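You operate a simulated robot arm through the tools that you are given. There is no shell and no other tool.

You are at the controls of a simulated robot arm. One attempt, no reset.

Task
Start the machine and raise the boom to about 285 cm.
Fine: red cover onto the console's side shelf, then key on; free the stop; press reset. Set down upright: red lock cover.
Where things are to end (x, y in the base frame): red lock cover within 60 mm of [720, -590].

The check looks at the end state, three seconds after you hand in, the way a careful person would. Anything else that was tipped, shoved, dropped, spilled or broken makes it a failure. Lids that push on must go on centred and level and be pressed home; caps that screw on are set level and turned clockwise until they are tight.

Robot
A 7-joint arm with a two-finger parallel gripper, fixed in place. Base frame: the origin is at the foot of the arm, x ahead of it, y to its left, z up. Lengths are in mm, angles in degrees, forces in N, time in s.
Its first joint turns from -149.0 to 149.0 degrees. Payload 3.43 kg.
The TCP is the grasp point between the finger pads, 30 mm short of the fingertips. In the tool frame z runs along the fingers and y along their closing line. Largest opening 94 mm; finger width 28, thickness 10; the body of the gripper, 50 by 96 mm, starts 55 mm behind the TCP.
Orientation is that of the tool frame in the base frame, as a unit quaternion [x, y, z, w]. With the fingers straight down and closing along the base's y, the tool's x points along the base's -x, its y along +y and its z along -z.

Tools
- The arm moves only by the tool drive_tool. Its argument "motion" is a list of rows, each a list of 3 entries, a list of its own where there are three numbers: the shift along the base's x, y, z in units of 50 mm (1.0 is 50 mm), then the turn, a rotation vector about the base's x, y, z in units of 8 degrees (1.0 is 8 degrees), then the finger opening in m, from 0 to 0.094. In form: [[[dx, dy, dz], [wx, wy, wz], gripper], ...]. A call has 1 to 20 rows; each row shifts and turns the commanded pose from where the row before left it. A call with a number of a shift or a turn outside -1 to 1 is refused whole. A row lasts 0.2 s, in which the tool goes at most 50 mm and 8.6 degrees; a call with a longer step from one row to the next is refused whole, and so is a gripper value outside its range. A pose out of reach is approached as far as the arm can. The call stops where the force on the tool passes 40 N (or 10 N more than at its start, if that is more) or the arm is blocked; 0.2 s more then pass. The fingers move at their own pace (about 45 mm/s each) and stop on an object; they squeeze with about 37 N. The grip force told is the motor's: it shows also when the fingers shut on nothing. Time passes only in rows, and 0.2 s behind the last, so rows that do not move let the fingers close. The reply holds the time, the measured pose of the TCP, the force on the tool along the base axes, the opening and the grip force, in the units named above and with some noise, with the torque about the TCP (base axes, N m) and any sound that the robot's microphone picked up.
- Cameras (640 x 400 px; columns grow to the right, rows downward): "scene" is fixed at [401.3, 499.1, 1694.8]; the picture's right is [-0.93, -0.36, 0.00], its down [-0.16, 0.42, -0.89] and it looks along [0.32, -0.83, -0.45] (base axes); focal length 316 px, centre (320, 200). "wrist" rides on the gripper at [76, 14, -103] in the tool frame; the picture's right is [-0.18, 0.98, 0.00], its down [-0.75, -0.14, -0.64] and it looks along [-0.63, -0.12, 0.77] (tool axes); focal length 243 px, centre (320, 200). There is no depth. A picture from a camera that has moved, and an enlarged one, comes with that camera's place and axes in the base frame and with its lens.
- snapshot(camera): a new picture of that camera. It takes no simulated time.
- zoom(camera, box): a new picture of the part [left, top, right, bottom] of that camera's present view, enlarged. It takes no simulated time.
- job_done(): hands the job in; it is judged then, once.

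Places have to be worked out from the pictures, the camera data and where the tool is seen. Open the gripper and draw the arm clear of the work before you hand the job in, unless the task says otherwise.

The tools are called after "Emit:" by a JSON object that holds its "api" and its "payload". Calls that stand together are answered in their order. drive_tool: Moves the arm, as the interface text tells. Its arguments: {"type":"object","properties":{"motion":{"type":"array","items":{"type":"array"}}},"required":["motion"]} The other tools are called the same way: snapshot (camera) takes a picture; zoom (camera, box) takes an enlarged picture of a part of a camera's view; job_done () hands the job in.

At the start:

```text
clock: 0.0
tcp_pos: [762.0, -630.8, 1252.7]
tcp_rot: [0.0, 1.0, -0.002, 0.002]
contact_force: [0.3, -0.3, 0.3]
moment: [-0.03, 0.04, 0.01]
gripper_width: 94.0
finger_force: 0.0
```

scene: 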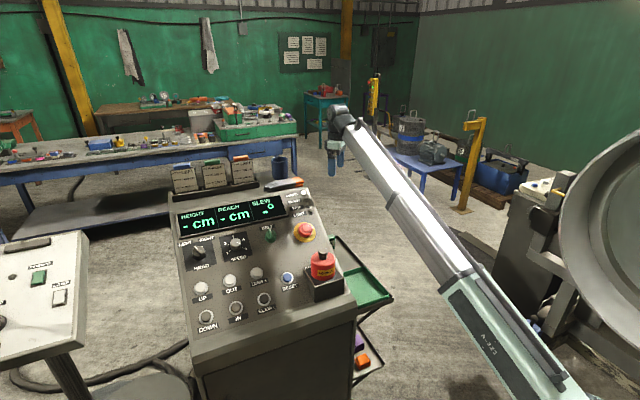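
wrist: 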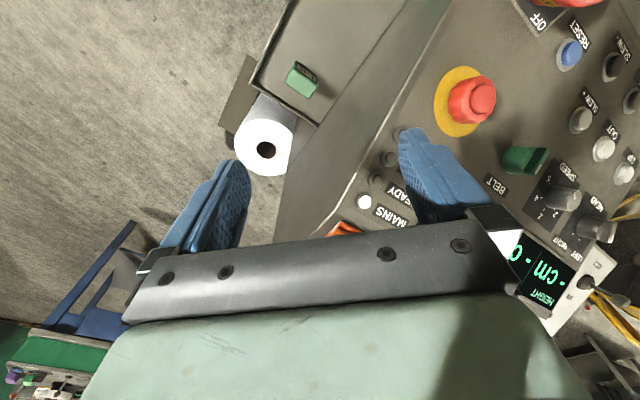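

I'll look closer at the console from both cameras before moving.

Emit:
{"api": "zoom", "payload": {"camera": "scene", "box": [160, 170, 400, 320]}}

Emit:
{"api": "zoom", "payload": {"camera": "scene", "box": [240, 210, 400, 310]}}

Emit:
{"api": "zoom", "payload": {"camera": "scene", "box": [240, 280, 432, 400]}}

Emit:
{"api": "zoom", "payload": {"camera": "wrist", "box": [320, 0, 640, 200]}}

```text
2.67 times, centred on (280, 245) of scene
camera zoom: at [401.3, 499.1, 1694.8], right [-0.93, -0.36, 0.0], down [-0.16, 0.42, -0.89], along [0.32, -0.83, -0.45], focal length 842 px, centre (427, 80)
```

zoom: 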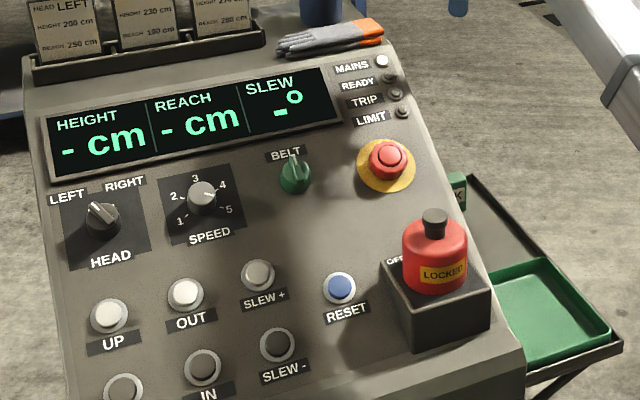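

```text
4.00 times, centred on (320, 260) of scene
camera zoom: at [401.3, 499.1, 1694.8], right [-0.93, -0.36, 0.0], down [-0.16, 0.42, -0.89], along [0.32, -0.83, -0.45], focal length 1263 px, centre (320, -40)
```

zoom: 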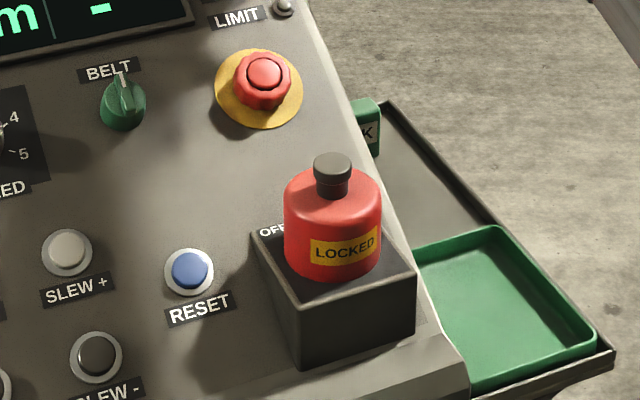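

```text
3.33 times, centred on (336, 340) of scene
camera zoom: at [401.3, 499.1, 1694.8], right [-0.93, -0.36, 0.0], down [-0.16, 0.42, -0.89], along [0.32, -0.83, -0.45], focal length 1052 px, centre (267, -267)
```

zoom: 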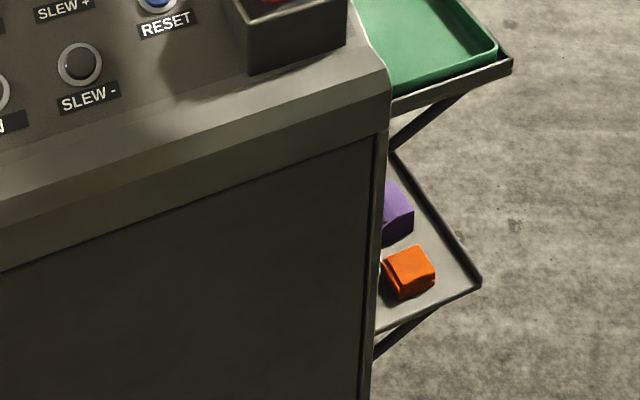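

```text
2.00 times, centred on (480, 100) of wrist
camera zoom: at [684.7, -614.7, 1353.4], right [0.18, 0.98, 0.0], down [0.75, -0.14, 0.65], along [0.63, -0.12, -0.76], focal length 485 px, centre (0, 400)
```

zoom: 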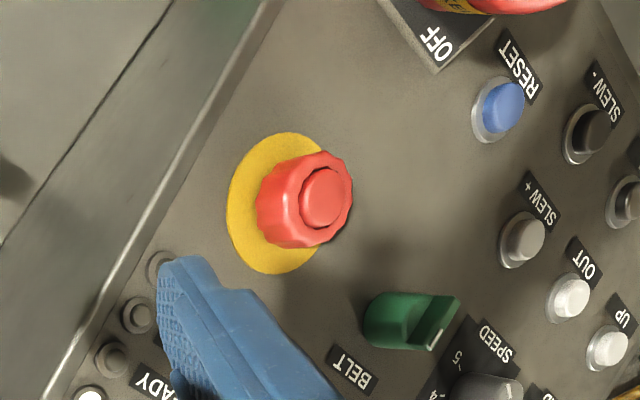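

The scene and wrist rays don't agree perfectly in z, so I check where the gripper shows in the scene view to calibrate.

Emit:
{"api": "zoom", "payload": {"camera": "scene", "box": [290, 80, 386, 200]}}

Emit:
{"api": "zoom", "payload": {"camera": "wrist", "box": [120, 100, 440, 300]}}

Emit:
{"api": "zoom", "payload": {"camera": "scene", "box": [160, 140, 320, 240]}}

```text
3.33 times, centred on (338, 140) of scene
camera zoom: at [401.3, 499.1, 1694.8], right [-0.93, -0.36, 0.0], down [-0.16, 0.42, -0.89], along [0.32, -0.83, -0.45], focal length 1052 px, centre (260, 400)
```

zoom: 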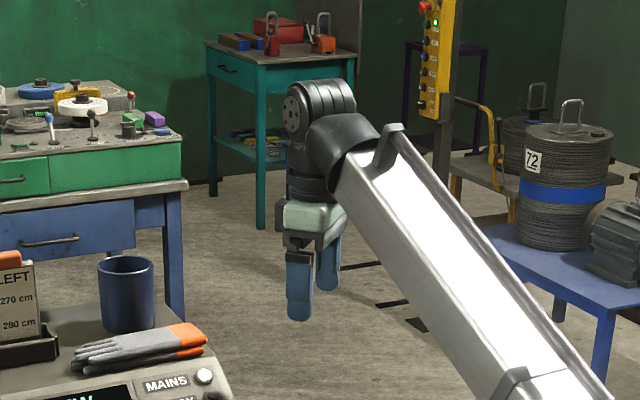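

```text
2.00 times, centred on (280, 200) of wrist
camera zoom: at [684.7, -614.7, 1353.4], right [0.18, 0.98, 0.0], down [0.75, -0.14, 0.65], along [0.63, -0.12, -0.76], focal length 485 px, centre (400, 200)
```

zoom: 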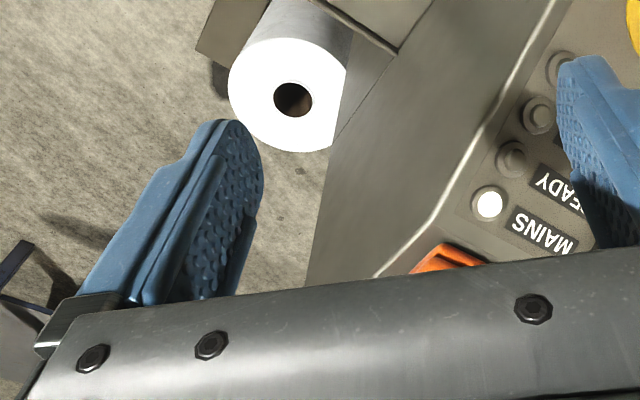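

```text
4.00 times, centred on (240, 190) of scene
camera zoom: at [401.3, 499.1, 1694.8], right [-0.93, -0.36, 0.0], down [-0.16, 0.42, -0.89], along [0.32, -0.83, -0.45], focal length 1263 px, centre (640, 240)
```

zoom: 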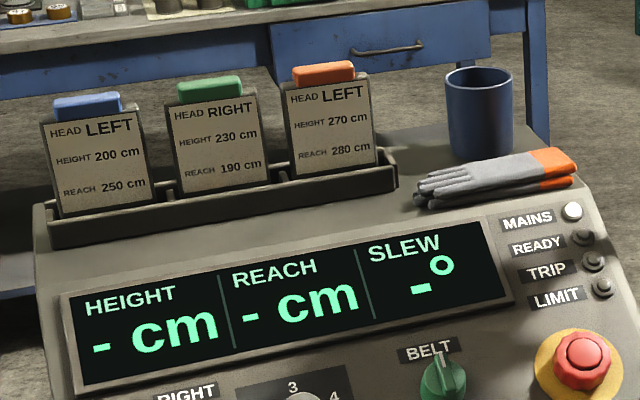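

The console is yawed about 45° in the base frame; my triangulations put e-stop ≈ (811,-437,1053), RESET ≈ (811,-263,950), UP ≈ (1040,-97,974), cover knob ≈ (708,-340,1055). I move over the cover at safe height to view it with the wrist camera.

Emit:
{"api": "drive_tool", "payload": {"motion": [[[-0.18, 0.97, 0], [0, 0, 0], 0.094], [[-0.18, 0.97, 0], [0, 0, 0], 0.094], [[-0.18, 0.97, 0], [0, 0, 0], 0.094], [[-0.18, 0.97, 0], [0, 0, 0], 0.094], [[-0.18, 0.97, 0], [0, 0, 0], 0.094], [[-0.18, 0.97, 0], [0, 0, 0], 0.094], [[0, 0, 0], [0, 0, 0], 0.094], [[0, 0, 0], [0, 0, 0], 0.094]]}}

Emit:
{"api": "snapshot", "payload": {"camera": "wrist"}}

Emit:
{"api": "snapshot", "payload": {"camera": "scene"}}

```text
clock: 0.7
tcp_pos: [747.3, -529.4, 1230.3]
tcp_rot: [-0.007, 1.0, -0.008, 0.007]
contact_force: [-3.4, -8.9, 1.2]
moment: [1.26, -0.39, 0.95]
gripper_width: 94.0
finger_force: 0.1
out of reach, approached as far as the arm can: row 1, 2, 3
stopped in row 3: the force on the tool passed its limit at 62 N (the readings are from after the stop); the commanded pose is now the measured one
```

```text
taken
camera wrist: at [669.2, -514.8, 1331.7], right [0.17, 0.99, -0.01], down [0.75, -0.12, 0.66], along [0.64, -0.12, -0.76], focal length 243 px, centre (320, 200)
```

wrist: 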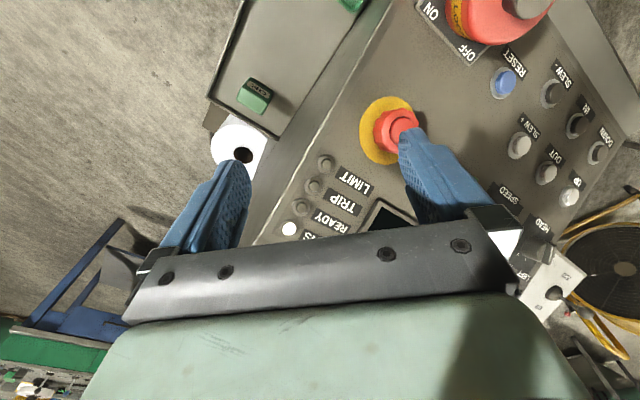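

```text
taken
```

scene: 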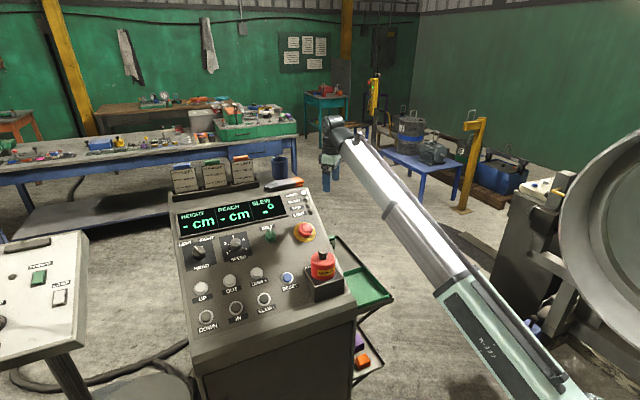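

The path skirted the reach limit and jerked; nothing touched. I continue more slowly, pulling inward first.

Emit:
{"api": "drive_tool", "payload": {"motion": [[[-0.4, 0.1, 0], [0, 0, 0], 0.094], [[-0.4, 0.3, 0], [0, 0, 0], 0.094], [[-0.3, 0.4, 0], [0, 0, 0], 0.094], [[0, 0.5, 0], [0, 0, 0], 0.094], [[0, 0.5, 0], [0, 0, 0], 0.094], [[0, 0.5, 0], [0, 0, 0], 0.094], [[0, 0.5, 0], [0, 0, 0], 0.094], [[0, 0.5, 0], [0, 0, 0], 0.094], [[0, 0.3, 0], [0, 0, 0], 0.094], [[0, 0, 0], [0, 0, 0], 0.094]]}}

Emit:
{"api": "snapshot", "payload": {"camera": "wrist"}}

Emit:
{"api": "snapshot", "payload": {"camera": "scene"}}

```text
clock: 1.7
tcp_pos: [700.1, -480.9, 1210.6]
tcp_rot: [-0.014, 1.0, -0.012, 0.011]
contact_force: [-1.9, -10.1, 0.0]
moment: [1.26, -0.38, 0.89]
gripper_width: 94.0
finger_force: 0.1
out of reach, approached as far as the arm can: row 2, 3, 4
stopped in row 4: the force on the tool passed its limit at 56 N (the readings are from after the stop); the commanded pose is now the measured one
```

```text
taken
camera wrist: at [621.7, -466.3, 1309.9], right [0.16, 0.99, -0.02], down [0.74, -0.1, 0.66], along [0.65, -0.12, -0.75], focal length 243 px, centre (320, 200)
```

wrist: 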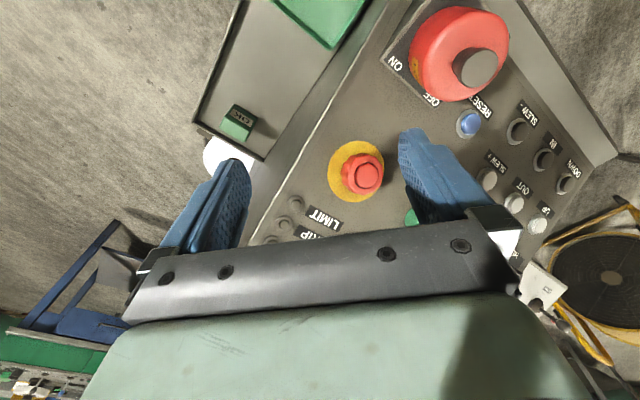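

```text
taken
```

scene: 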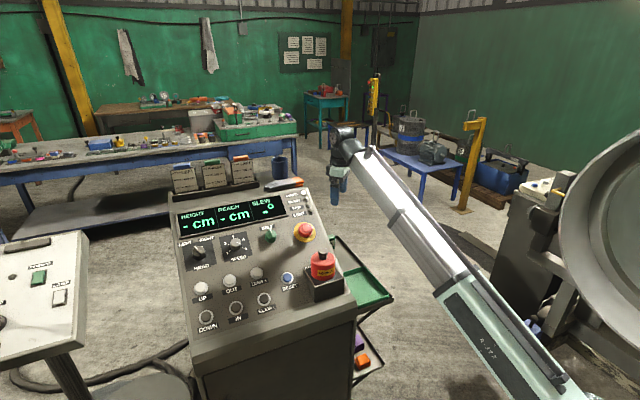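

The readings hint at being near some limit; I hold still to see whether the residual force is dynamic.

Emit:
{"api": "drive_tool", "payload": {"motion": [[[0, 0, 0], [0, 0, 0], 0.094], [[0, 0, 0], [0, 0, 0], 0.094], [[0, 0, 0], [0, 0, 0], 0.094]]}}

Emit:
{"api": "zoom", "payload": {"camera": "scene", "box": [290, 100, 482, 220]}}

Emit:
{"api": "zoom", "payload": {"camera": "wrist", "box": [180, 0, 500, 200]}}

```text
clock: 2.5
tcp_pos: [701.4, -480.9, 1209.6]
tcp_rot: [-0.014, 1.0, -0.012, 0.011]
contact_force: [-6.0, -21.0, -2.4]
moment: [2.55, -0.92, 1.85]
gripper_width: 93.7
finger_force: 0.1
```

```text
3.33 times, centred on (386, 160) of scene
camera zoom: at [401.3, 499.1, 1694.8], right [-0.93, -0.36, 0.0], down [-0.16, 0.42, -0.89], along [0.32, -0.83, -0.45], focal length 1052 px, centre (100, 333)
```

zoom: 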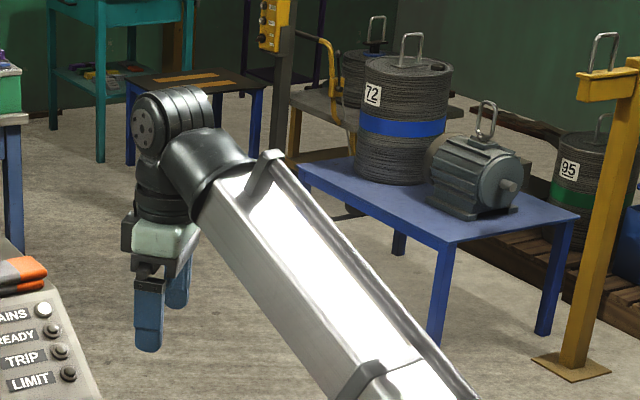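

```text
2.00 times, centred on (340, 100) of wrist
camera zoom: at [621.8, -466.1, 1309.7], right [0.16, 0.99, -0.02], down [0.74, -0.1, 0.66], along [0.65, -0.12, -0.75], focal length 485 px, centre (280, 400)
```

zoom: 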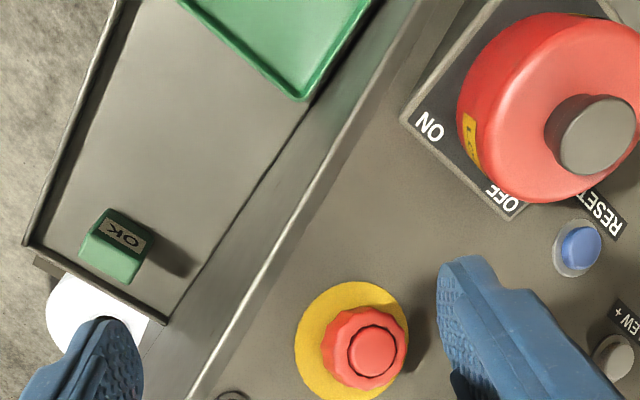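

The residual force and torque point to about 100 mm above the TCP on the camera side: the wrist camera is pressing on the forearm (tool-down is too steep at this height). I back off slightly and descend, where the wrist opens up.

Emit:
{"api": "drive_tool", "payload": {"motion": [[[0.1, -0.2, -0.3], [0, 0, 0], 0.094], [[0, 0, -0.4], [0, 0, 0], 0.094], [[0, 0, -0.4], [0, 0, 0], 0.094], [[0, 0, -0.4], [0, 0, 0], 0.094], [[0, 0, 0], [0, 0, 0], 0.094]]}}

```text
clock: 3.7
tcp_pos: [704.3, -492.9, 1134.8]
tcp_rot: [-0.014, 1.0, -0.012, 0.011]
contact_force: [0.3, -0.9, -0.1]
moment: [0.0, 0.0, -0.03]
gripper_width: 94.0
finger_force: 0.1
```

Free again. I level the small tilt and slide over toward the cover (knob top est. (703,-329,1053)), with fingertips at about z=1105.

Emit:
{"api": "drive_tool", "payload": {"motion": [[[0, 0.4, 0], [0.17, 0.16, -0.2], 0.094], [[0, 0.5, 0], [0, 0, 0], 0.094], [[0, 0.5, 0], [0, 0, 0], 0.094], [[0, 0.5, 0], [0, 0, 0], 0.094], [[0, 0.5, 0], [0, 0, 0], 0.094], [[0, 0.4, 0], [0, 0, 0], 0.094], [[0, 0, 0], [0, 0, 0], 0.094]]}}

Emit:
{"api": "snapshot", "payload": {"camera": "wrist"}}

Emit:
{"api": "zoom", "payload": {"camera": "scene", "box": [240, 180, 400, 280]}}

```text
clock: 5.3
tcp_pos: [705.2, -350.3, 1135.4]
tcp_rot: [0.001, 1.0, -0.002, 0.002]
contact_force: [4.5, -9.0, -12.5]
moment: [0.84, -0.42, 0.59]
gripper_width: 94.0
finger_force: 0.0
```

```text
taken
camera wrist: at [628.7, -335.7, 1236.8], right [0.19, 0.98, 0.0], down [0.75, -0.14, 0.64], along [0.63, -0.12, -0.77], focal length 243 px, centre (320, 200)
```

wrist: 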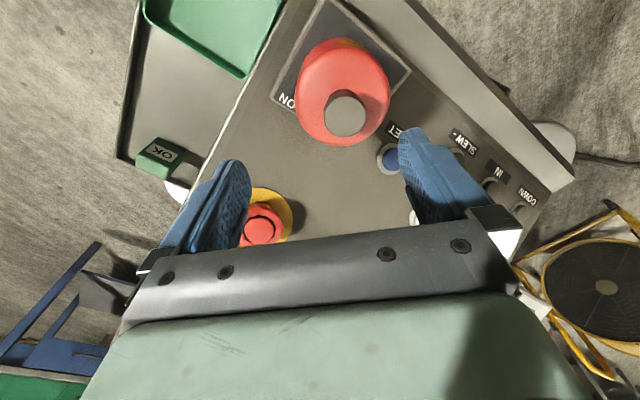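

```text
4.00 times, centred on (320, 230) of scene
camera zoom: at [401.3, 499.1, 1694.8], right [-0.93, -0.36, 0.0], down [-0.16, 0.42, -0.89], along [0.32, -0.83, -0.45], focal length 1263 px, centre (320, 80)
```

zoom: 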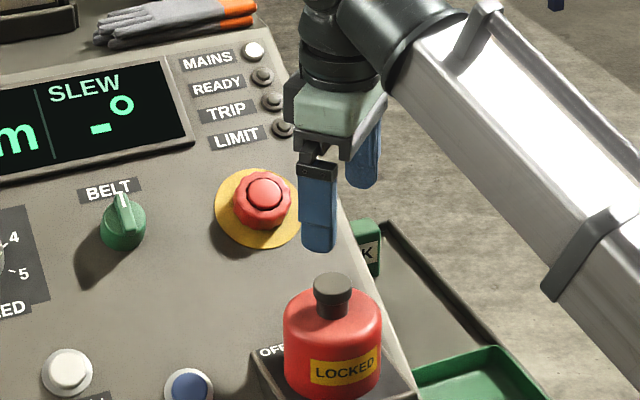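

Slight contact of camera with the forearm again here. I'll back outward a little and yaw the tool +48° so the camera sits beside, not under, the forearm.

Emit:
{"api": "drive_tool", "payload": {"motion": [[[0.4, -0.3, -0.1], [0, 0, 0], 0.094], [[0, 0, 0], [0, 0, 1], 0.094], [[0, 0, 0], [0, 0, 1], 0.094], [[0, 0, 0], [0, 0, 1], 0.094], [[0, 0, 0], [0, 0, 1], 0.094], [[0, 0, 0], [0, 0, 1], 0.094], [[0, 0, 0], [0, 0, 1], 0.094], [[0, 0, 0], [0, 0, 0], 0.094]]}}

Emit:
{"api": "snapshot", "payload": {"camera": "wrist"}}

Emit:
{"api": "snapshot", "payload": {"camera": "scene"}}

```text
clock: 7.1
tcp_pos: [726.4, -367.5, 1131.0]
tcp_rot: [-0.407, 0.914, 0.0, 0.001]
contact_force: [0.0, 0.2, 0.0]
moment: [-0.05, 0.0, -0.02]
gripper_width: 94.0
finger_force: 0.0
```

```text
taken
camera wrist: at [664.8, -413.0, 1232.1], right [-0.61, 0.79, 0.0], down [0.61, 0.47, 0.64], along [0.51, 0.39, -0.77], focal length 243 px, centre (320, 200)
```

wrist: 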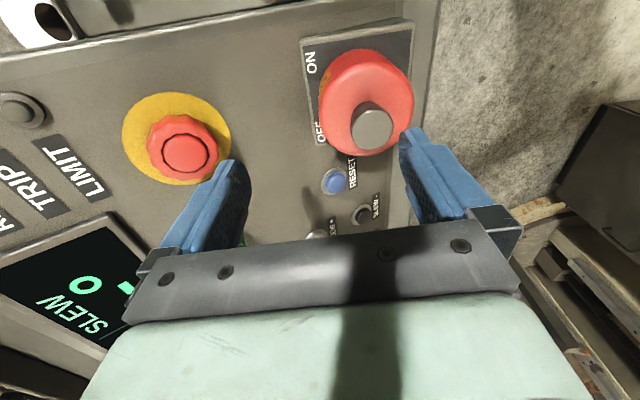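

```text
taken
```

scene: 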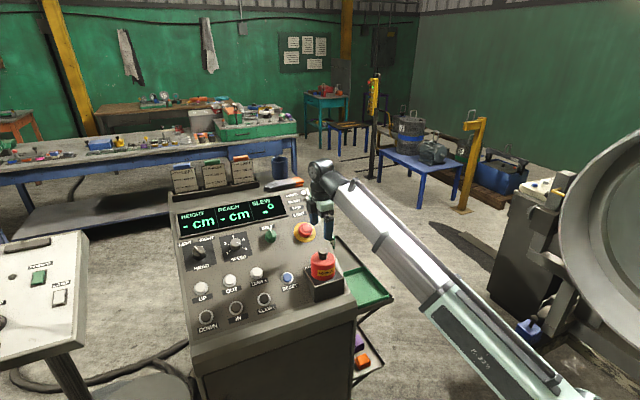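

Knob now at ≈ (700,-333). I look closely at its shape for the grasp height, and shift over it.

Emit:
{"api": "drive_tool", "payload": {"motion": [[[-0.26, 0.35, 0], [0, 0, 0], 0.094], [[-0.26, 0.34, 0], [0, 0, 0], 0.094], [[0, 0, 0], [0, 0, 0], 0.094], [[0, 0, 0], [0, 0, 0], 0.094]]}}

Emit:
{"api": "snapshot", "payload": {"camera": "wrist"}}

Emit:
{"api": "zoom", "payload": {"camera": "scene", "box": [280, 220, 360, 300]}}

Emit:
{"api": "zoom", "payload": {"camera": "wrist", "box": [220, 50, 420, 200]}}

```text
clock: 8.1
tcp_pos: [699.0, -332.5, 1129.5]
tcp_rot: [-0.405, 0.914, 0.001, 0.0]
contact_force: [1.3, -0.1, -0.4]
moment: [0.0, -0.01, 0.04]
gripper_width: 94.0
finger_force: 0.1
```

```text
taken
camera wrist: at [636.7, -378.5, 1230.8], right [-0.61, 0.8, 0.0], down [0.61, 0.46, 0.64], along [0.51, 0.39, -0.77], focal length 243 px, centre (320, 200)
```

wrist: 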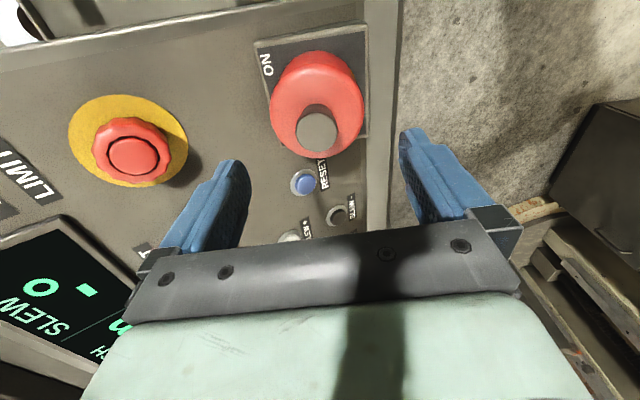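

```text
5.00 times, centred on (320, 260) of scene
camera zoom: at [401.3, 499.1, 1694.8], right [-0.93, -0.36, 0.0], down [-0.16, 0.42, -0.89], along [0.32, -0.83, -0.45], focal length 1578 px, centre (320, -100)
```

zoom: 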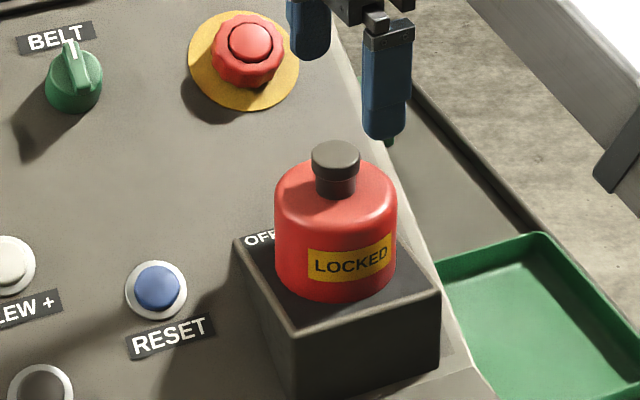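

```text
2.67 times, centred on (320, 125) of wrist
camera zoom: at [636.7, -378.5, 1230.8], right [-0.61, 0.8, 0.0], down [0.61, 0.46, 0.64], along [0.51, 0.39, -0.77], focal length 647 px, centre (320, 400)
```

zoom: 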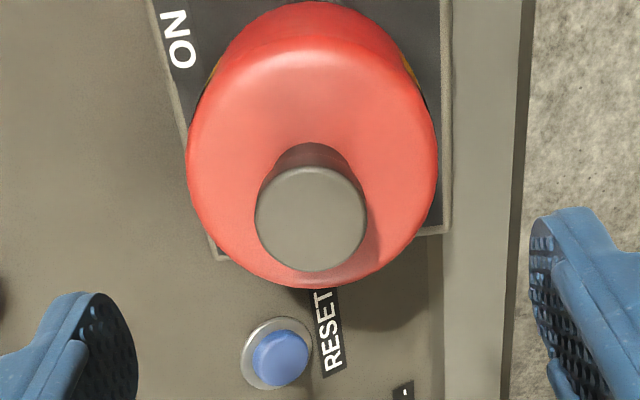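

Centred within ~3 mm; knob top is ~72 mm below the TCP (z≈1057), mushroom-shaped, ~31 mm diameter. I correct and descend with fingers partly closed to z≈1066.

Emit:
{"api": "drive_tool", "payload": {"motion": [[[0.056, -0.024, -0.3], [0, 0, 0], 0.07], [[0, 0, -0.4], [0, 0, 0], 0.06], [[0, 0, -0.4], [0, 0, 0], 0.06], [[0, 0, -0.17], [0, 0, 0], 0.06], [[0, 0, 0], [0, 0, 0], 0.06], [[0, 0, 0], [0, 0, 0], 0.06]]}}

Emit:
{"api": "zoom", "payload": {"camera": "wrist", "box": [160, 80, 480, 280]}}

Emit:
{"api": "zoom", "payload": {"camera": "scene", "box": [280, 220, 360, 300]}}

```text
clock: 9.5
tcp_pos: [701.4, -332.4, 1066.6]
tcp_rot: [-0.406, 0.914, 0.0, 0.001]
contact_force: [-0.2, 0.0, 0.0]
moment: [0.01, 0.0, -0.02]
gripper_width: 59.9
finger_force: 0.0
```

```text
2.00 times, centred on (320, 180) of wrist
camera zoom: at [640.5, -379.2, 1168.1], right [-0.61, 0.8, 0.0], down [0.61, 0.46, 0.64], along [0.51, 0.39, -0.77], focal length 485 px, centre (320, 240)
```

zoom: 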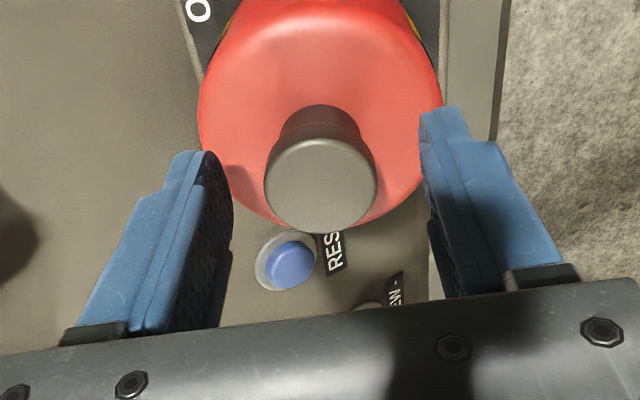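

```text
5.00 times, centred on (320, 260) of scene
camera zoom: at [401.3, 499.1, 1694.8], right [-0.93, -0.36, 0.0], down [-0.16, 0.42, -0.89], along [0.32, -0.83, -0.45], focal length 1578 px, centre (320, -100)
```

zoom: 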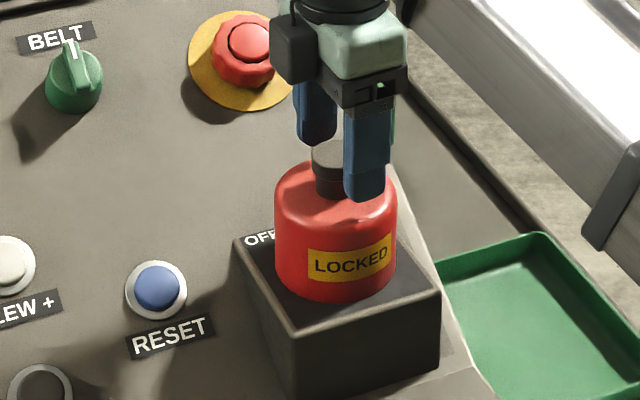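

Knob centred between the fingers. I lower 5 mm more and close on it.

Emit:
{"api": "drive_tool", "payload": {"motion": [[[0, 0, -0.1], [0, 0, 0], 0.06], [[0, 0, 0], [0, 0, 0], 0.04], [[0, 0, 0], [0, 0, 0], 0.025], [[0, 0, 0], [0, 0, 0], 0.01], [[0, 0, 0], [0, 0, 0], 0.0], [[0, 0, 0], [0, 0, 0], 0.0], [[0, 0, 0], [0, 0, 0], 0.0]]}}

Emit:
{"api": "zoom", "payload": {"camera": "wrist", "box": [160, 80, 480, 280]}}

Emit:
{"api": "zoom", "payload": {"camera": "scene", "box": [280, 220, 360, 300]}}

```text
clock: 11.1
tcp_pos: [703.4, -333.2, 1059.9]
tcp_rot: [-0.405, 0.914, -0.001, 0.001]
contact_force: [-0.4, -1.5, 1.8]
moment: [0.02, 0.08, 0.0]
gripper_width: 30.3
finger_force: 36.8
```

```text
2.00 times, centred on (320, 180) of wrist
camera zoom: at [640.5, -379.3, 1163.5], right [-0.61, 0.8, 0.0], down [0.61, 0.46, 0.64], along [0.51, 0.39, -0.77], focal length 485 px, centre (320, 240)
```

zoom: 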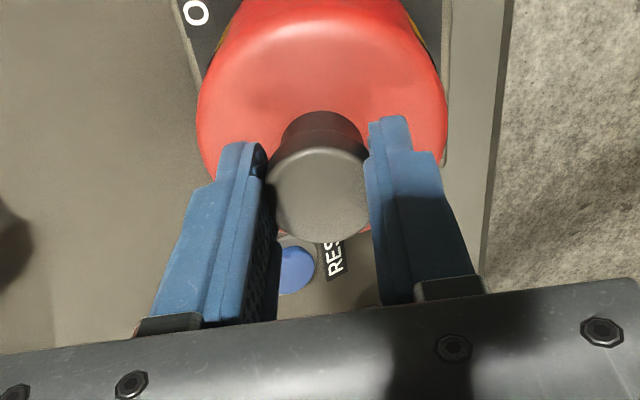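

```text
5.00 times, centred on (320, 260) of scene
camera zoom: at [401.3, 499.1, 1694.8], right [-0.93, -0.36, 0.0], down [-0.16, 0.42, -0.89], along [0.32, -0.83, -0.45], focal length 1578 px, centre (320, -100)
```

zoom: 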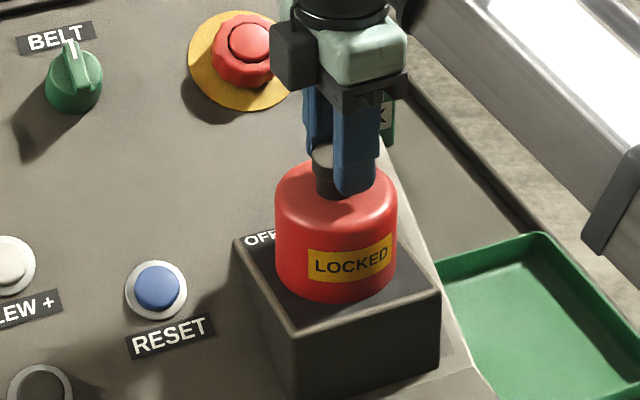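

Gripped the knob at 30 mm. I lift straight up gently.

Emit:
{"api": "drive_tool", "payload": {"motion": [[[0, 0, 0.1], [0, 0, 0], 0.0], [[0, 0, 0.2], [0, 0, 0], 0.0], [[0, 0, 0.2], [0, 0, 0], 0.0], [[0, 0, 0], [0, 0, 0], 0.0]]}}

Emit:
{"api": "zoom", "payload": {"camera": "scene", "box": [280, 220, 360, 300]}}

```text
clock: 12.1
tcp_pos: [702.8, -332.2, 1086.7]
tcp_rot: [-0.406, 0.914, 0.001, 0.001]
contact_force: [0.3, -0.1, -1.9]
moment: [-0.01, 0.03, 0.01]
gripper_width: 30.7
finger_force: 36.9
```

```text
5.00 times, centred on (320, 260) of scene
camera zoom: at [401.3, 499.1, 1694.8], right [-0.93, -0.36, 0.0], down [-0.16, 0.42, -0.89], along [0.32, -0.83, -0.45], focal length 1578 px, centre (320, -100)
```

zoom: 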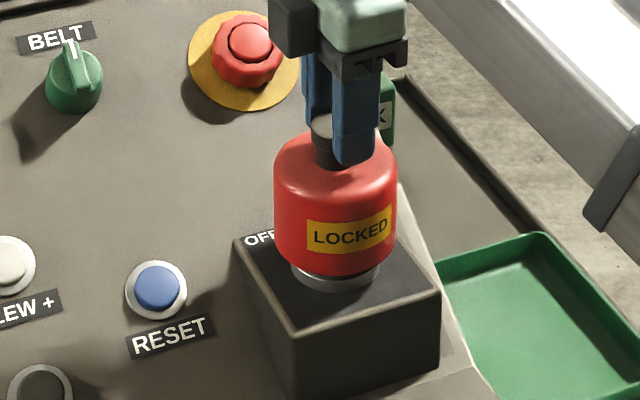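

It comes off cleanly. I lift further to clear whatever is beneath.

Emit:
{"api": "drive_tool", "payload": {"motion": [[[0, 0, 0.3], [0, 0, 0], 0.0], [[0, 0, 0.3], [0, 0, 0], 0.0], [[0, 0, 0.3], [0, 0, 0], 0.0], [[0, 0, 0.3], [0, 0, 0], 0.0], [[0, 0, 0.2], [0, 0, 0], 0.0], [[0, 0, 0], [0, 0, 0], 0.0]]}}

Emit:
{"api": "zoom", "payload": {"camera": "scene", "box": [270, 190, 398, 310]}}

Emit:
{"api": "snapshot", "payload": {"camera": "wrist"}}

```text
clock: 13.5
tcp_pos: [704.0, -332.5, 1154.9]
tcp_rot: [-0.405, 0.914, -0.004, 0.003]
contact_force: [0.2, -0.6, -1.9]
moment: [0.03, -0.02, -0.02]
gripper_width: 30.4
finger_force: 37.3
```

```text
3.33 times, centred on (334, 250) of scene
camera zoom: at [401.3, 499.1, 1694.8], right [-0.93, -0.36, 0.0], down [-0.16, 0.42, -0.89], along [0.32, -0.83, -0.45], focal length 1052 px, centre (273, 33)
```

zoom: 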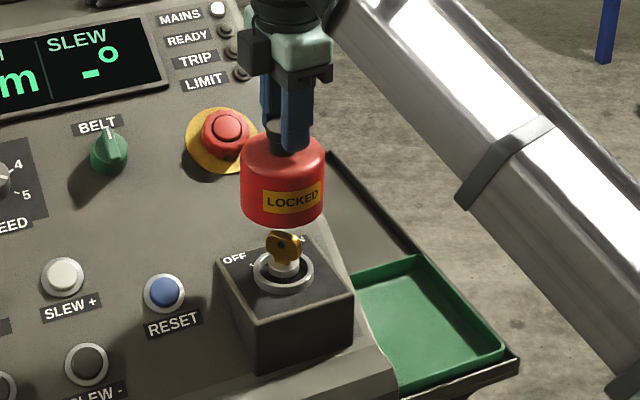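

```text
taken
camera wrist: at [641.2, -379.2, 1256.3], right [-0.61, 0.8, -0.01], down [0.6, 0.47, 0.65], along [0.52, 0.39, -0.76], focal length 243 px, centre (320, 200)
```

wrist: 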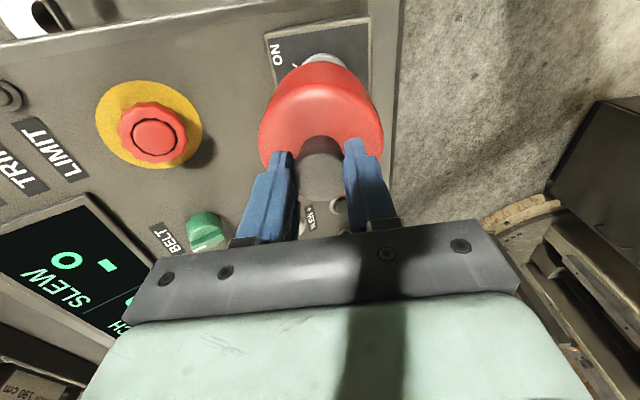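

Brass key revealed below; cover is clear of it. The side shelf is at about z≈815 with free area around the target (OK block at ≈(797,-673), tray edge ~105 mm away). I carry the cover level toward (712,-598).

Emit:
{"api": "drive_tool", "payload": {"motion": [[[0, -0.2, 0], [0, 0, 0], 0.0], [[0, -0.4, 0], [0, 0, 0], 0.0], [[0, -0.4, 0], [0, 0, 0], 0.0], [[0, -0.4, 0], [0, 0, 0], 0.0], [[0, -0.4, 0], [0, 0, 0], 0.0], [[0, -0.4, 0], [0, 0, 0], 0.0], [[0, -0.4, 0], [0, 0, 0], 0.0], [[0, -0.4, 0], [0, 0, 0], 0.0], [[0.04, -0.4, 0], [0, 0, 0], 0.0], [[0.04, -0.4, 0], [0, 0, 0], 0.0], [[0.04, -0.4, 0], [0, 0, 0], 0.0], [[0.04, -0.4, 0], [0, 0, 0], 0.0], [[0, -0.4, 0], [0, 0, 0], 0.0], [[0, -0.2, 0], [0, 0, 0], 0.0], [[0, -0.1, 0], [0, 0, 0], 0.0], [[0, 0, 0], [0, 0, 0], 0.0]]}}

Emit:
{"api": "snapshot", "payload": {"camera": "scene"}}

Emit:
{"api": "snapshot", "payload": {"camera": "wrist"}}

```text
clock: 16.9
tcp_pos: [710.6, -597.0, 1156.9]
tcp_rot: [-0.406, 0.914, -0.001, 0.001]
contact_force: [0.6, -0.2, -1.1]
moment: [0.01, 0.01, -0.01]
gripper_width: 30.2
finger_force: 37.2
```

```text
taken
```

scene: 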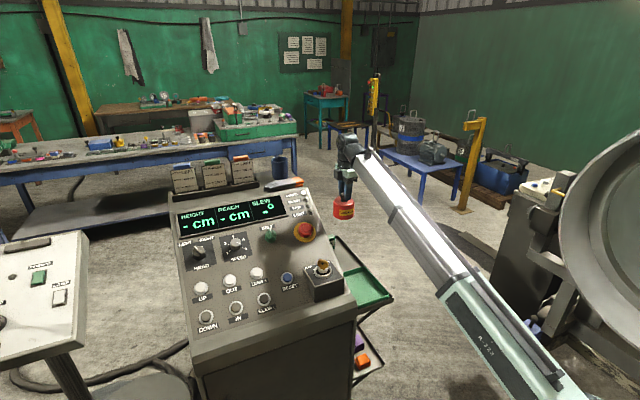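

```text
taken
camera wrist: at [649.6, -644.5, 1258.1], right [-0.61, 0.8, 0.0], down [0.61, 0.46, 0.64], along [0.51, 0.39, -0.77], focal length 243 px, centre (320, 200)
```

wrist: 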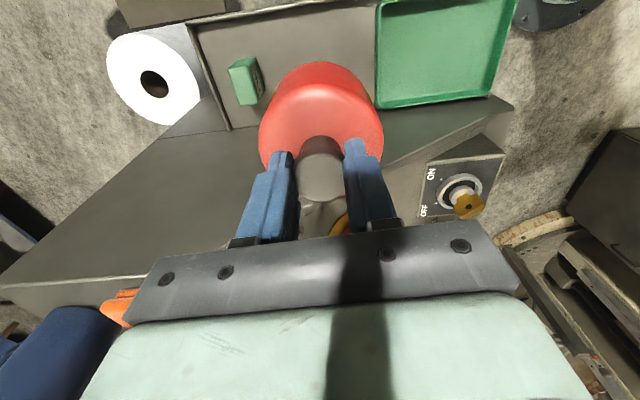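

The spot directly below (col 320,row 60 in the wrist view) is clear, between OK block and tray. I descend in stages.

Emit:
{"api": "drive_tool", "payload": {"motion": [[[0, 0, -0.3], [0, 0, 0], 0.0], [[0, 0, -0.4], [0, 0, 0], 0.0], [[0, 0, -0.4], [0, 0, 0], 0.0], [[0, 0, -0.4], [0, 0, 0], 0.0], [[0, 0, -0.4], [0, 0, 0], 0.0], [[0, 0, -0.4], [0, 0, 0], 0.0], [[0, 0, -0.2], [0, 0, 0], 0.0], [[0, 0, 0], [0, 0, 0], 0.0]]}}

Emit:
{"api": "zoom", "payload": {"camera": "scene", "box": [270, 120, 430, 300]}}

Emit:
{"api": "snapshot", "payload": {"camera": "wrist"}}

```text
clock: 18.7
tcp_pos: [712.1, -597.4, 1030.6]
tcp_rot: [-0.406, 0.914, -0.001, 0.0]
contact_force: [0.9, 1.1, -1.2]
moment: [0.01, 0.02, 0.01]
gripper_width: 30.5
finger_force: 36.9
```

```text
2.22 times, centred on (350, 210) of scene
camera zoom: at [401.3, 499.1, 1694.8], right [-0.93, -0.36, 0.0], down [-0.16, 0.42, -0.89], along [0.32, -0.83, -0.45], focal length 701 px, centre (253, 178)
```

zoom: 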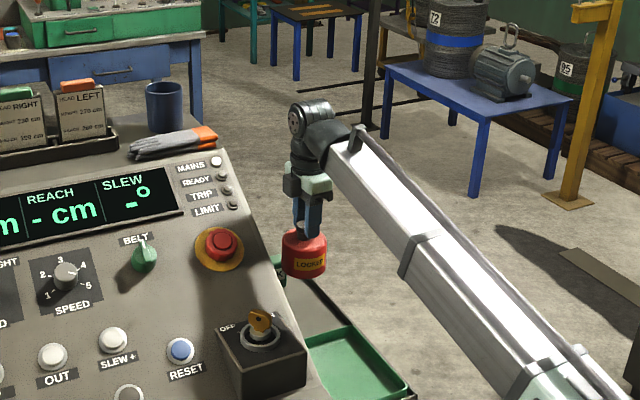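

```text
taken
camera wrist: at [649.4, -644.2, 1133.3], right [-0.61, 0.8, 0.0], down [0.61, 0.46, 0.64], along [0.51, 0.39, -0.77], focal length 243 px, centre (320, 200)
```

wrist: 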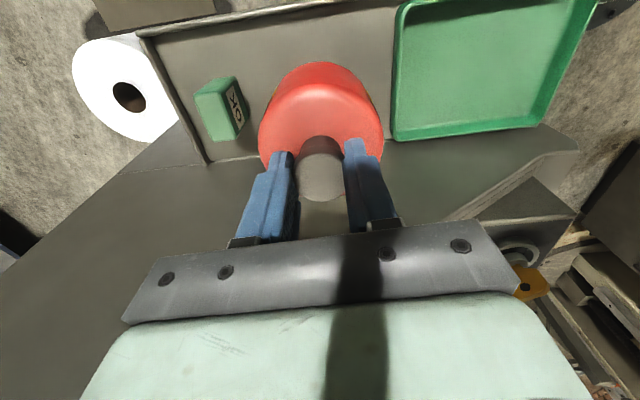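

All clear. Continue down toward the shelf.

Emit:
{"api": "drive_tool", "payload": {"motion": [[[0, 0, -0.3], [0, 0, 0], 0.0], [[0, 0, -0.3], [0, 0, 0], 0.0], [[0, 0, -0.3], [0, 0, 0], 0.0], [[0, 0, -0.3], [0, 0, 0], 0.0], [[0, 0, -0.2], [0, 0, 0], 0.0], [[0, 0, 0], [0, 0, 0], 0.0]]}}

Emit:
{"api": "zoom", "payload": {"camera": "scene", "box": [290, 180, 370, 280]}}

Emit:
{"api": "snapshot", "payload": {"camera": "wrist"}}

```text
clock: 20.1
tcp_pos: [712.4, -598.1, 960.5]
tcp_rot: [-0.406, 0.914, 0.0, 0.001]
contact_force: [0.0, -0.3, -1.8]
moment: [0.0, 0.0, 0.01]
gripper_width: 30.6
finger_force: 37.3
```

```text
4.00 times, centred on (330, 230) of scene
camera zoom: at [401.3, 499.1, 1694.8], right [-0.93, -0.36, 0.0], down [-0.16, 0.42, -0.89], along [0.32, -0.83, -0.45], focal length 1263 px, centre (280, 80)
```

zoom: 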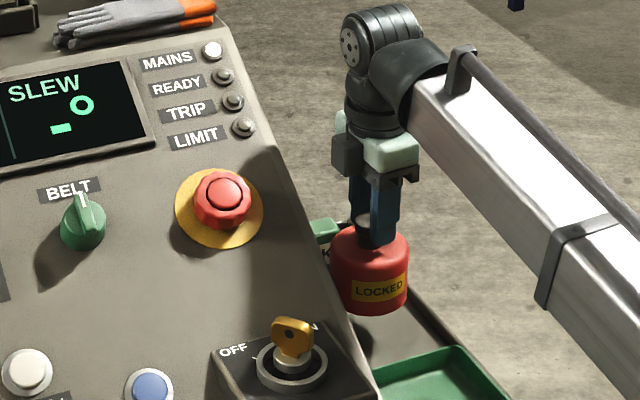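

```text
taken
camera wrist: at [649.8, -645.2, 1062.3], right [-0.61, 0.8, 0.0], down [0.61, 0.46, 0.64], along [0.51, 0.39, -0.77], focal length 243 px, centre (320, 200)
```

wrist: 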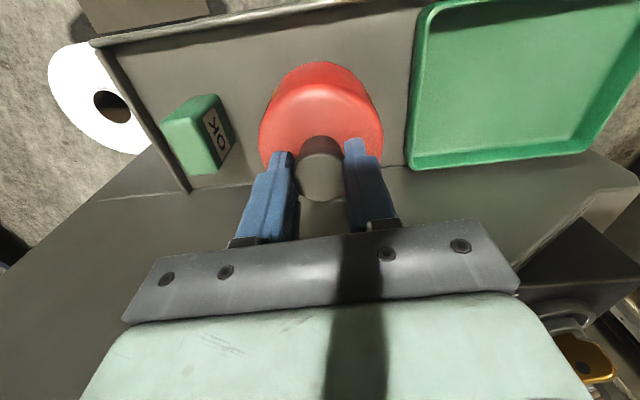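

Still hanging free. I lower in small steps until contact is felt.

Emit:
{"api": "drive_tool", "payload": {"motion": [[[0, 0, -0.12], [0, 0, 0], 0.0], [[0, 0, -0.12], [0, 0, 0], 0.0], [[0, 0, -0.12], [0, 0, 0], 0.0], [[0, 0, -0.1], [0, 0, 0], 0.0], [[0, 0, 0], [0, 0, 0], 0.0]]}}

Emit:
{"api": "zoom", "payload": {"camera": "wrist", "box": [80, 20, 480, 270]}}

```text
clock: 21.3
tcp_pos: [711.0, -598.0, 938.4]
tcp_rot: [-0.406, 0.914, -0.001, 0.001]
contact_force: [0.0, -0.4, -2.1]
moment: [-0.02, 0.02, -0.02]
gripper_width: 30.2
finger_force: 37.3
```

```text
1.60 times, centred on (280, 145) of wrist
camera zoom: at [648.8, -644.3, 1040.2], right [-0.61, 0.8, 0.0], down [0.61, 0.46, 0.64], along [0.51, 0.39, -0.77], focal length 388 px, centre (384, 288)
```

zoom: 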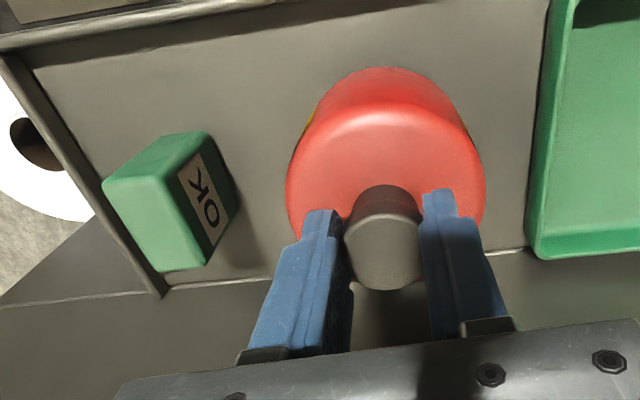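

No contact yet; continue a few mm at a time.

Emit:
{"api": "drive_tool", "payload": {"motion": [[[0, 0, -0.08], [0, 0, 0], 0.0], [[0, 0, -0.08], [0, 0, 0], 0.0], [[0, 0, -0.08], [0, 0, 0], 0.0], [[0, 0, 0], [0, 0, 0], 0.0]]}}

```text
clock: 22.3
tcp_pos: [711.7, -596.8, 925.7]
tcp_rot: [-0.406, 0.914, 0.001, 0.001]
contact_force: [0.1, 0.9, -1.7]
moment: [-0.02, -0.01, 0.02]
gripper_width: 30.2
finger_force: 36.4
```

Emit:
{"api": "zoom", "payload": {"camera": "scene", "box": [300, 200, 380, 260]}}

Emit:
{"api": "drive_tool", "payload": {"motion": [[[0, 0, -0.06], [0, 0, 0], 0.0], [[0, 0, -0.06], [0, 0, 0], 0.0], [[0, 0, 0], [0, 0, 0], 0.0]]}}

```text
6.67 times, centred on (340, 230) of scene
camera zoom: at [401.3, 499.1, 1694.8], right [-0.93, -0.36, 0.0], down [-0.16, 0.42, -0.89], along [0.32, -0.83, -0.45], focal length 2104 px, centre (187, 0)
```

zoom: 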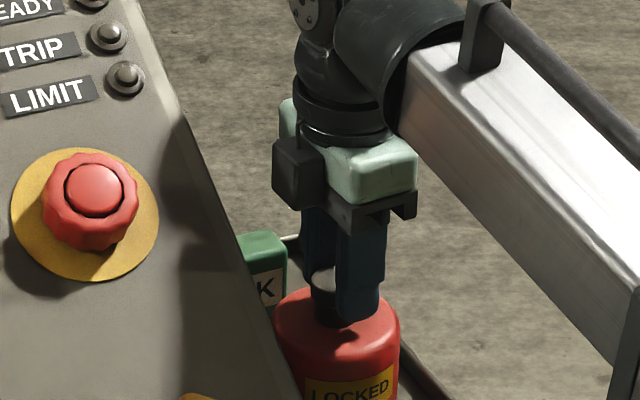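

```text
clock: 23.1
tcp_pos: [710.9, -598.6, 921.5]
tcp_rot: [-0.406, 0.914, 0.0, 0.001]
contact_force: [-0.4, 0.6, -0.9]
moment: [0.01, -0.03, -0.01]
gripper_width: 30.4
finger_force: 36.2
```

Force is beginning to lighten; a couple more small steps.

Emit:
{"api": "drive_tool", "payload": {"motion": [[[0, 0, -0.06], [0, 0, 0], 0.0], [[0, 0, -0.04], [0, 0, 0], 0.0], [[0, 0, 0], [0, 0, 0], 0.0]]}}

Emit:
{"api": "zoom", "payload": {"camera": "scene", "box": [310, 220, 374, 268]}}

Emit:
{"api": "zoom", "payload": {"camera": "wrist", "box": [80, 20, 480, 270]}}

```text
clock: 23.9
tcp_pos: [711.4, -596.1, 915.5]
tcp_rot: [-0.407, 0.914, -0.001, 0.001]
contact_force: [0.2, -0.5, -1.9]
moment: [0.02, 0.01, -0.03]
gripper_width: 30.4
finger_force: 37.2
```

```text
8.33 times, centred on (342, 244) of scene
camera zoom: at [401.3, 499.1, 1694.8], right [-0.93, -0.36, 0.0], down [-0.16, 0.42, -0.89], along [0.32, -0.83, -0.45], focal length 2630 px, centre (137, -167)
```

zoom: 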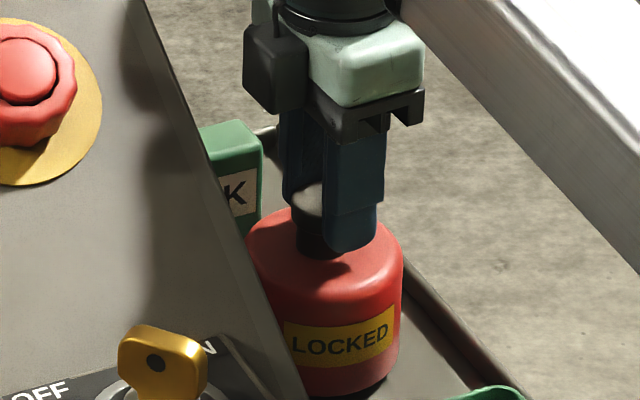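

```text
1.60 times, centred on (280, 145) of wrist
camera zoom: at [648.9, -644.4, 1017.3], right [-0.61, 0.8, 0.0], down [0.61, 0.46, 0.64], along [0.51, 0.39, -0.77], focal length 388 px, centre (384, 288)
```

zoom: 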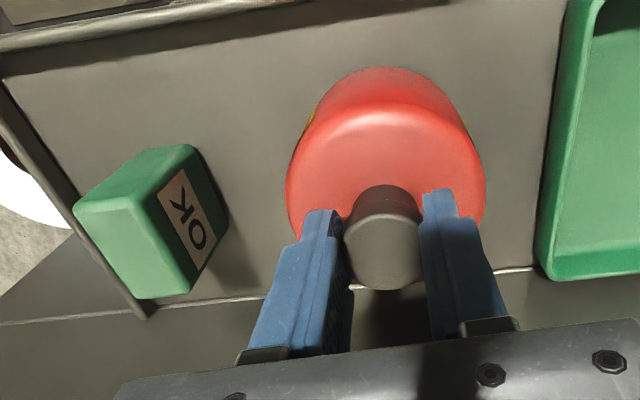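

Nearly there (cover base close to its contact shadow). I keep stepping down.

Emit:
{"api": "drive_tool", "payload": {"motion": [[[0, 0, -0.06], [0, 0, 0], 0.0], [[0, 0, -0.06], [0, 0, 0], 0.0], [[0, 0, 0], [0, 0, 0], 0.0]]}}

Emit:
{"api": "zoom", "payload": {"camera": "scene", "box": [310, 220, 374, 268]}}

```text
clock: 24.7
tcp_pos: [711.1, -597.6, 909.1]
tcp_rot: [-0.406, 0.914, 0.0, 0.001]
contact_force: [0.2, -0.2, -2.0]
moment: [0.01, 0.0, 0.0]
gripper_width: 30.4
finger_force: 37.0
```

```text
8.33 times, centred on (342, 244) of scene
camera zoom: at [401.3, 499.1, 1694.8], right [-0.93, -0.36, 0.0], down [-0.16, 0.42, -0.89], along [0.32, -0.83, -0.45], focal length 2630 px, centre (137, -167)
```

zoom: 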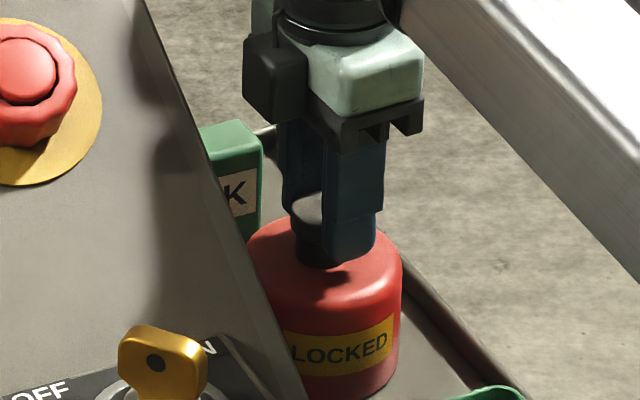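

Emit:
{"api": "drive_tool", "payload": {"motion": [[[0, 0, -0.06], [0, 0, 0], 0.0], [[0, 0, -0.06], [0, 0, 0], 0.0], [[0, 0, 0], [0, 0, 0], 0.0]]}}

Emit:
{"api": "zoom", "payload": {"camera": "wrist", "box": [80, 20, 480, 270]}}

```text
clock: 25.5
tcp_pos: [711.1, -597.0, 904.4]
tcp_rot: [-0.406, 0.914, 0.0, 0.001]
contact_force: [3.8, -5.2, 26.4]
moment: [0.01, -0.02, 0.19]
gripper_width: 30.3
finger_force: 37.3
```

```text
1.60 times, centred on (280, 145) of wrist
camera zoom: at [648.8, -644.0, 1006.5], right [-0.61, 0.8, 0.0], down [0.61, 0.47, 0.64], along [0.51, 0.39, -0.77], focal length 388 px, centre (384, 288)
```

zoom: 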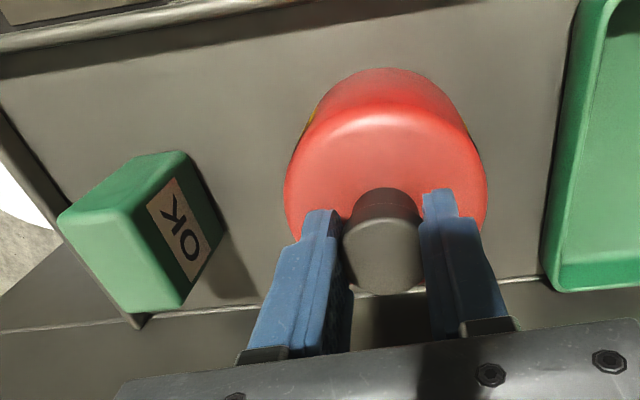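

Contact at TCP z≈904 (26 N). I relieve 2 mm, then open.

Emit:
{"api": "drive_tool", "payload": {"motion": [[[0, 0, 0.04], [0, 0, 0], 0.0], [[0, 0, 0], [0, 0, 0], 0.0], [[0, 0, 0], [0, 0, 0], 0.03], [[0, 0, 0], [0, 0, 0], 0.045], [[0, 0, 0], [0, 0, 0], 0.06], [[0, 0, 0], [0, 0, 0], 0.06], [[0, 0, 0], [0, 0, 0], 0.06]]}}

Emit:
{"api": "zoom", "payload": {"camera": "wrist", "box": [80, 20, 480, 270]}}

```text
clock: 27.1
tcp_pos: [712.3, -597.2, 905.0]
tcp_rot: [-0.406, 0.914, 0.0, 0.002]
contact_force: [0.2, -0.4, 0.7]
moment: [-0.04, -0.01, 0.0]
gripper_width: 60.1
finger_force: 0.0
```

```text
1.60 times, centred on (280, 145) of wrist
camera zoom: at [649.1, -644.1, 1007.1], right [-0.61, 0.8, 0.0], down [0.61, 0.46, 0.64], along [0.51, 0.39, -0.77], focal length 388 px, centre (384, 288)
```

zoom: 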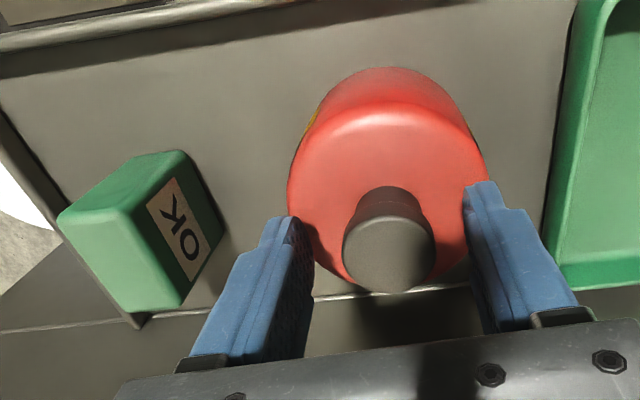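

The cover stands upright on the shelf. I rise straight up, clear.

Emit:
{"api": "drive_tool", "payload": {"motion": [[[0, 0, 0.2], [0, 0, 0], 0.06], [[0, 0, 0.4], [0, 0, 0], 0.06], [[0, 0, 0.5], [0, 0, 0], 0.06], [[0, 0, 0.5], [0, 0, 0], 0.06], [[0, 0, 0.5], [0, 0, 0], 0.06], [[0, 0, 0.5], [0, 0, 0], 0.06], [[0, 0, 0.5], [0, 0, 0], 0.06], [[0, 0, 0.5], [0, 0, 0], 0.06], [[0, 0, 0.5], [0, 0, 0], 0.06], [[0, 0, 0.5], [0, 0, 0], 0.06], [[0, 0, 0.2], [0, 0, 0], 0.06], [[0, 0, 0], [0, 0, 0], 0.06]]}}

Emit:
{"api": "snapshot", "payload": {"camera": "wrist"}}

Emit:
{"api": "zoom", "payload": {"camera": "scene", "box": [290, 200, 370, 300]}}

```text
clock: 29.7
tcp_pos: [710.9, -598.9, 1144.9]
tcp_rot: [-0.406, 0.914, 0.0, 0.001]
contact_force: [-1.2, -0.1, -0.2]
moment: [0.03, 0.01, 0.01]
gripper_width: 59.9
finger_force: 0.0
```

```text
taken
camera wrist: at [649.5, -645.4, 1246.9], right [-0.61, 0.8, 0.0], down [0.61, 0.46, 0.64], along [0.51, 0.39, -0.77], focal length 243 px, centre (320, 200)
```

wrist: 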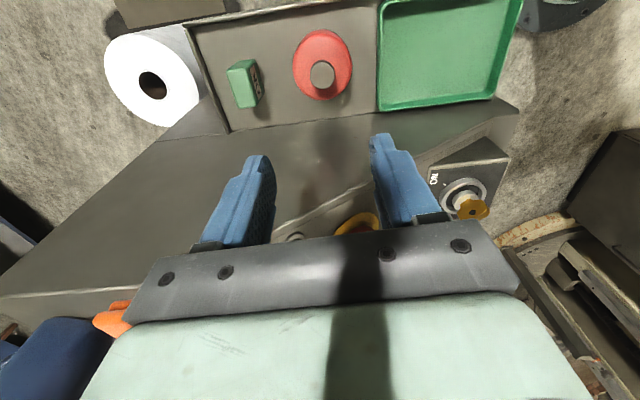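

```text
4.00 times, centred on (330, 250) of scene
camera zoom: at [401.3, 499.1, 1694.8], right [-0.93, -0.36, 0.0], down [-0.16, 0.42, -0.89], along [0.32, -0.83, -0.45], focal length 1263 px, centre (280, 0)
```

zoom: 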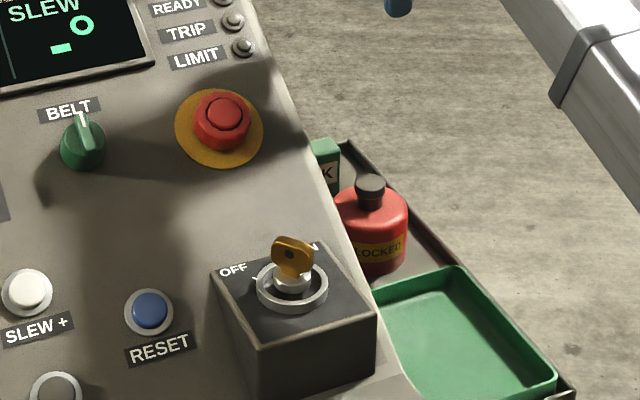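

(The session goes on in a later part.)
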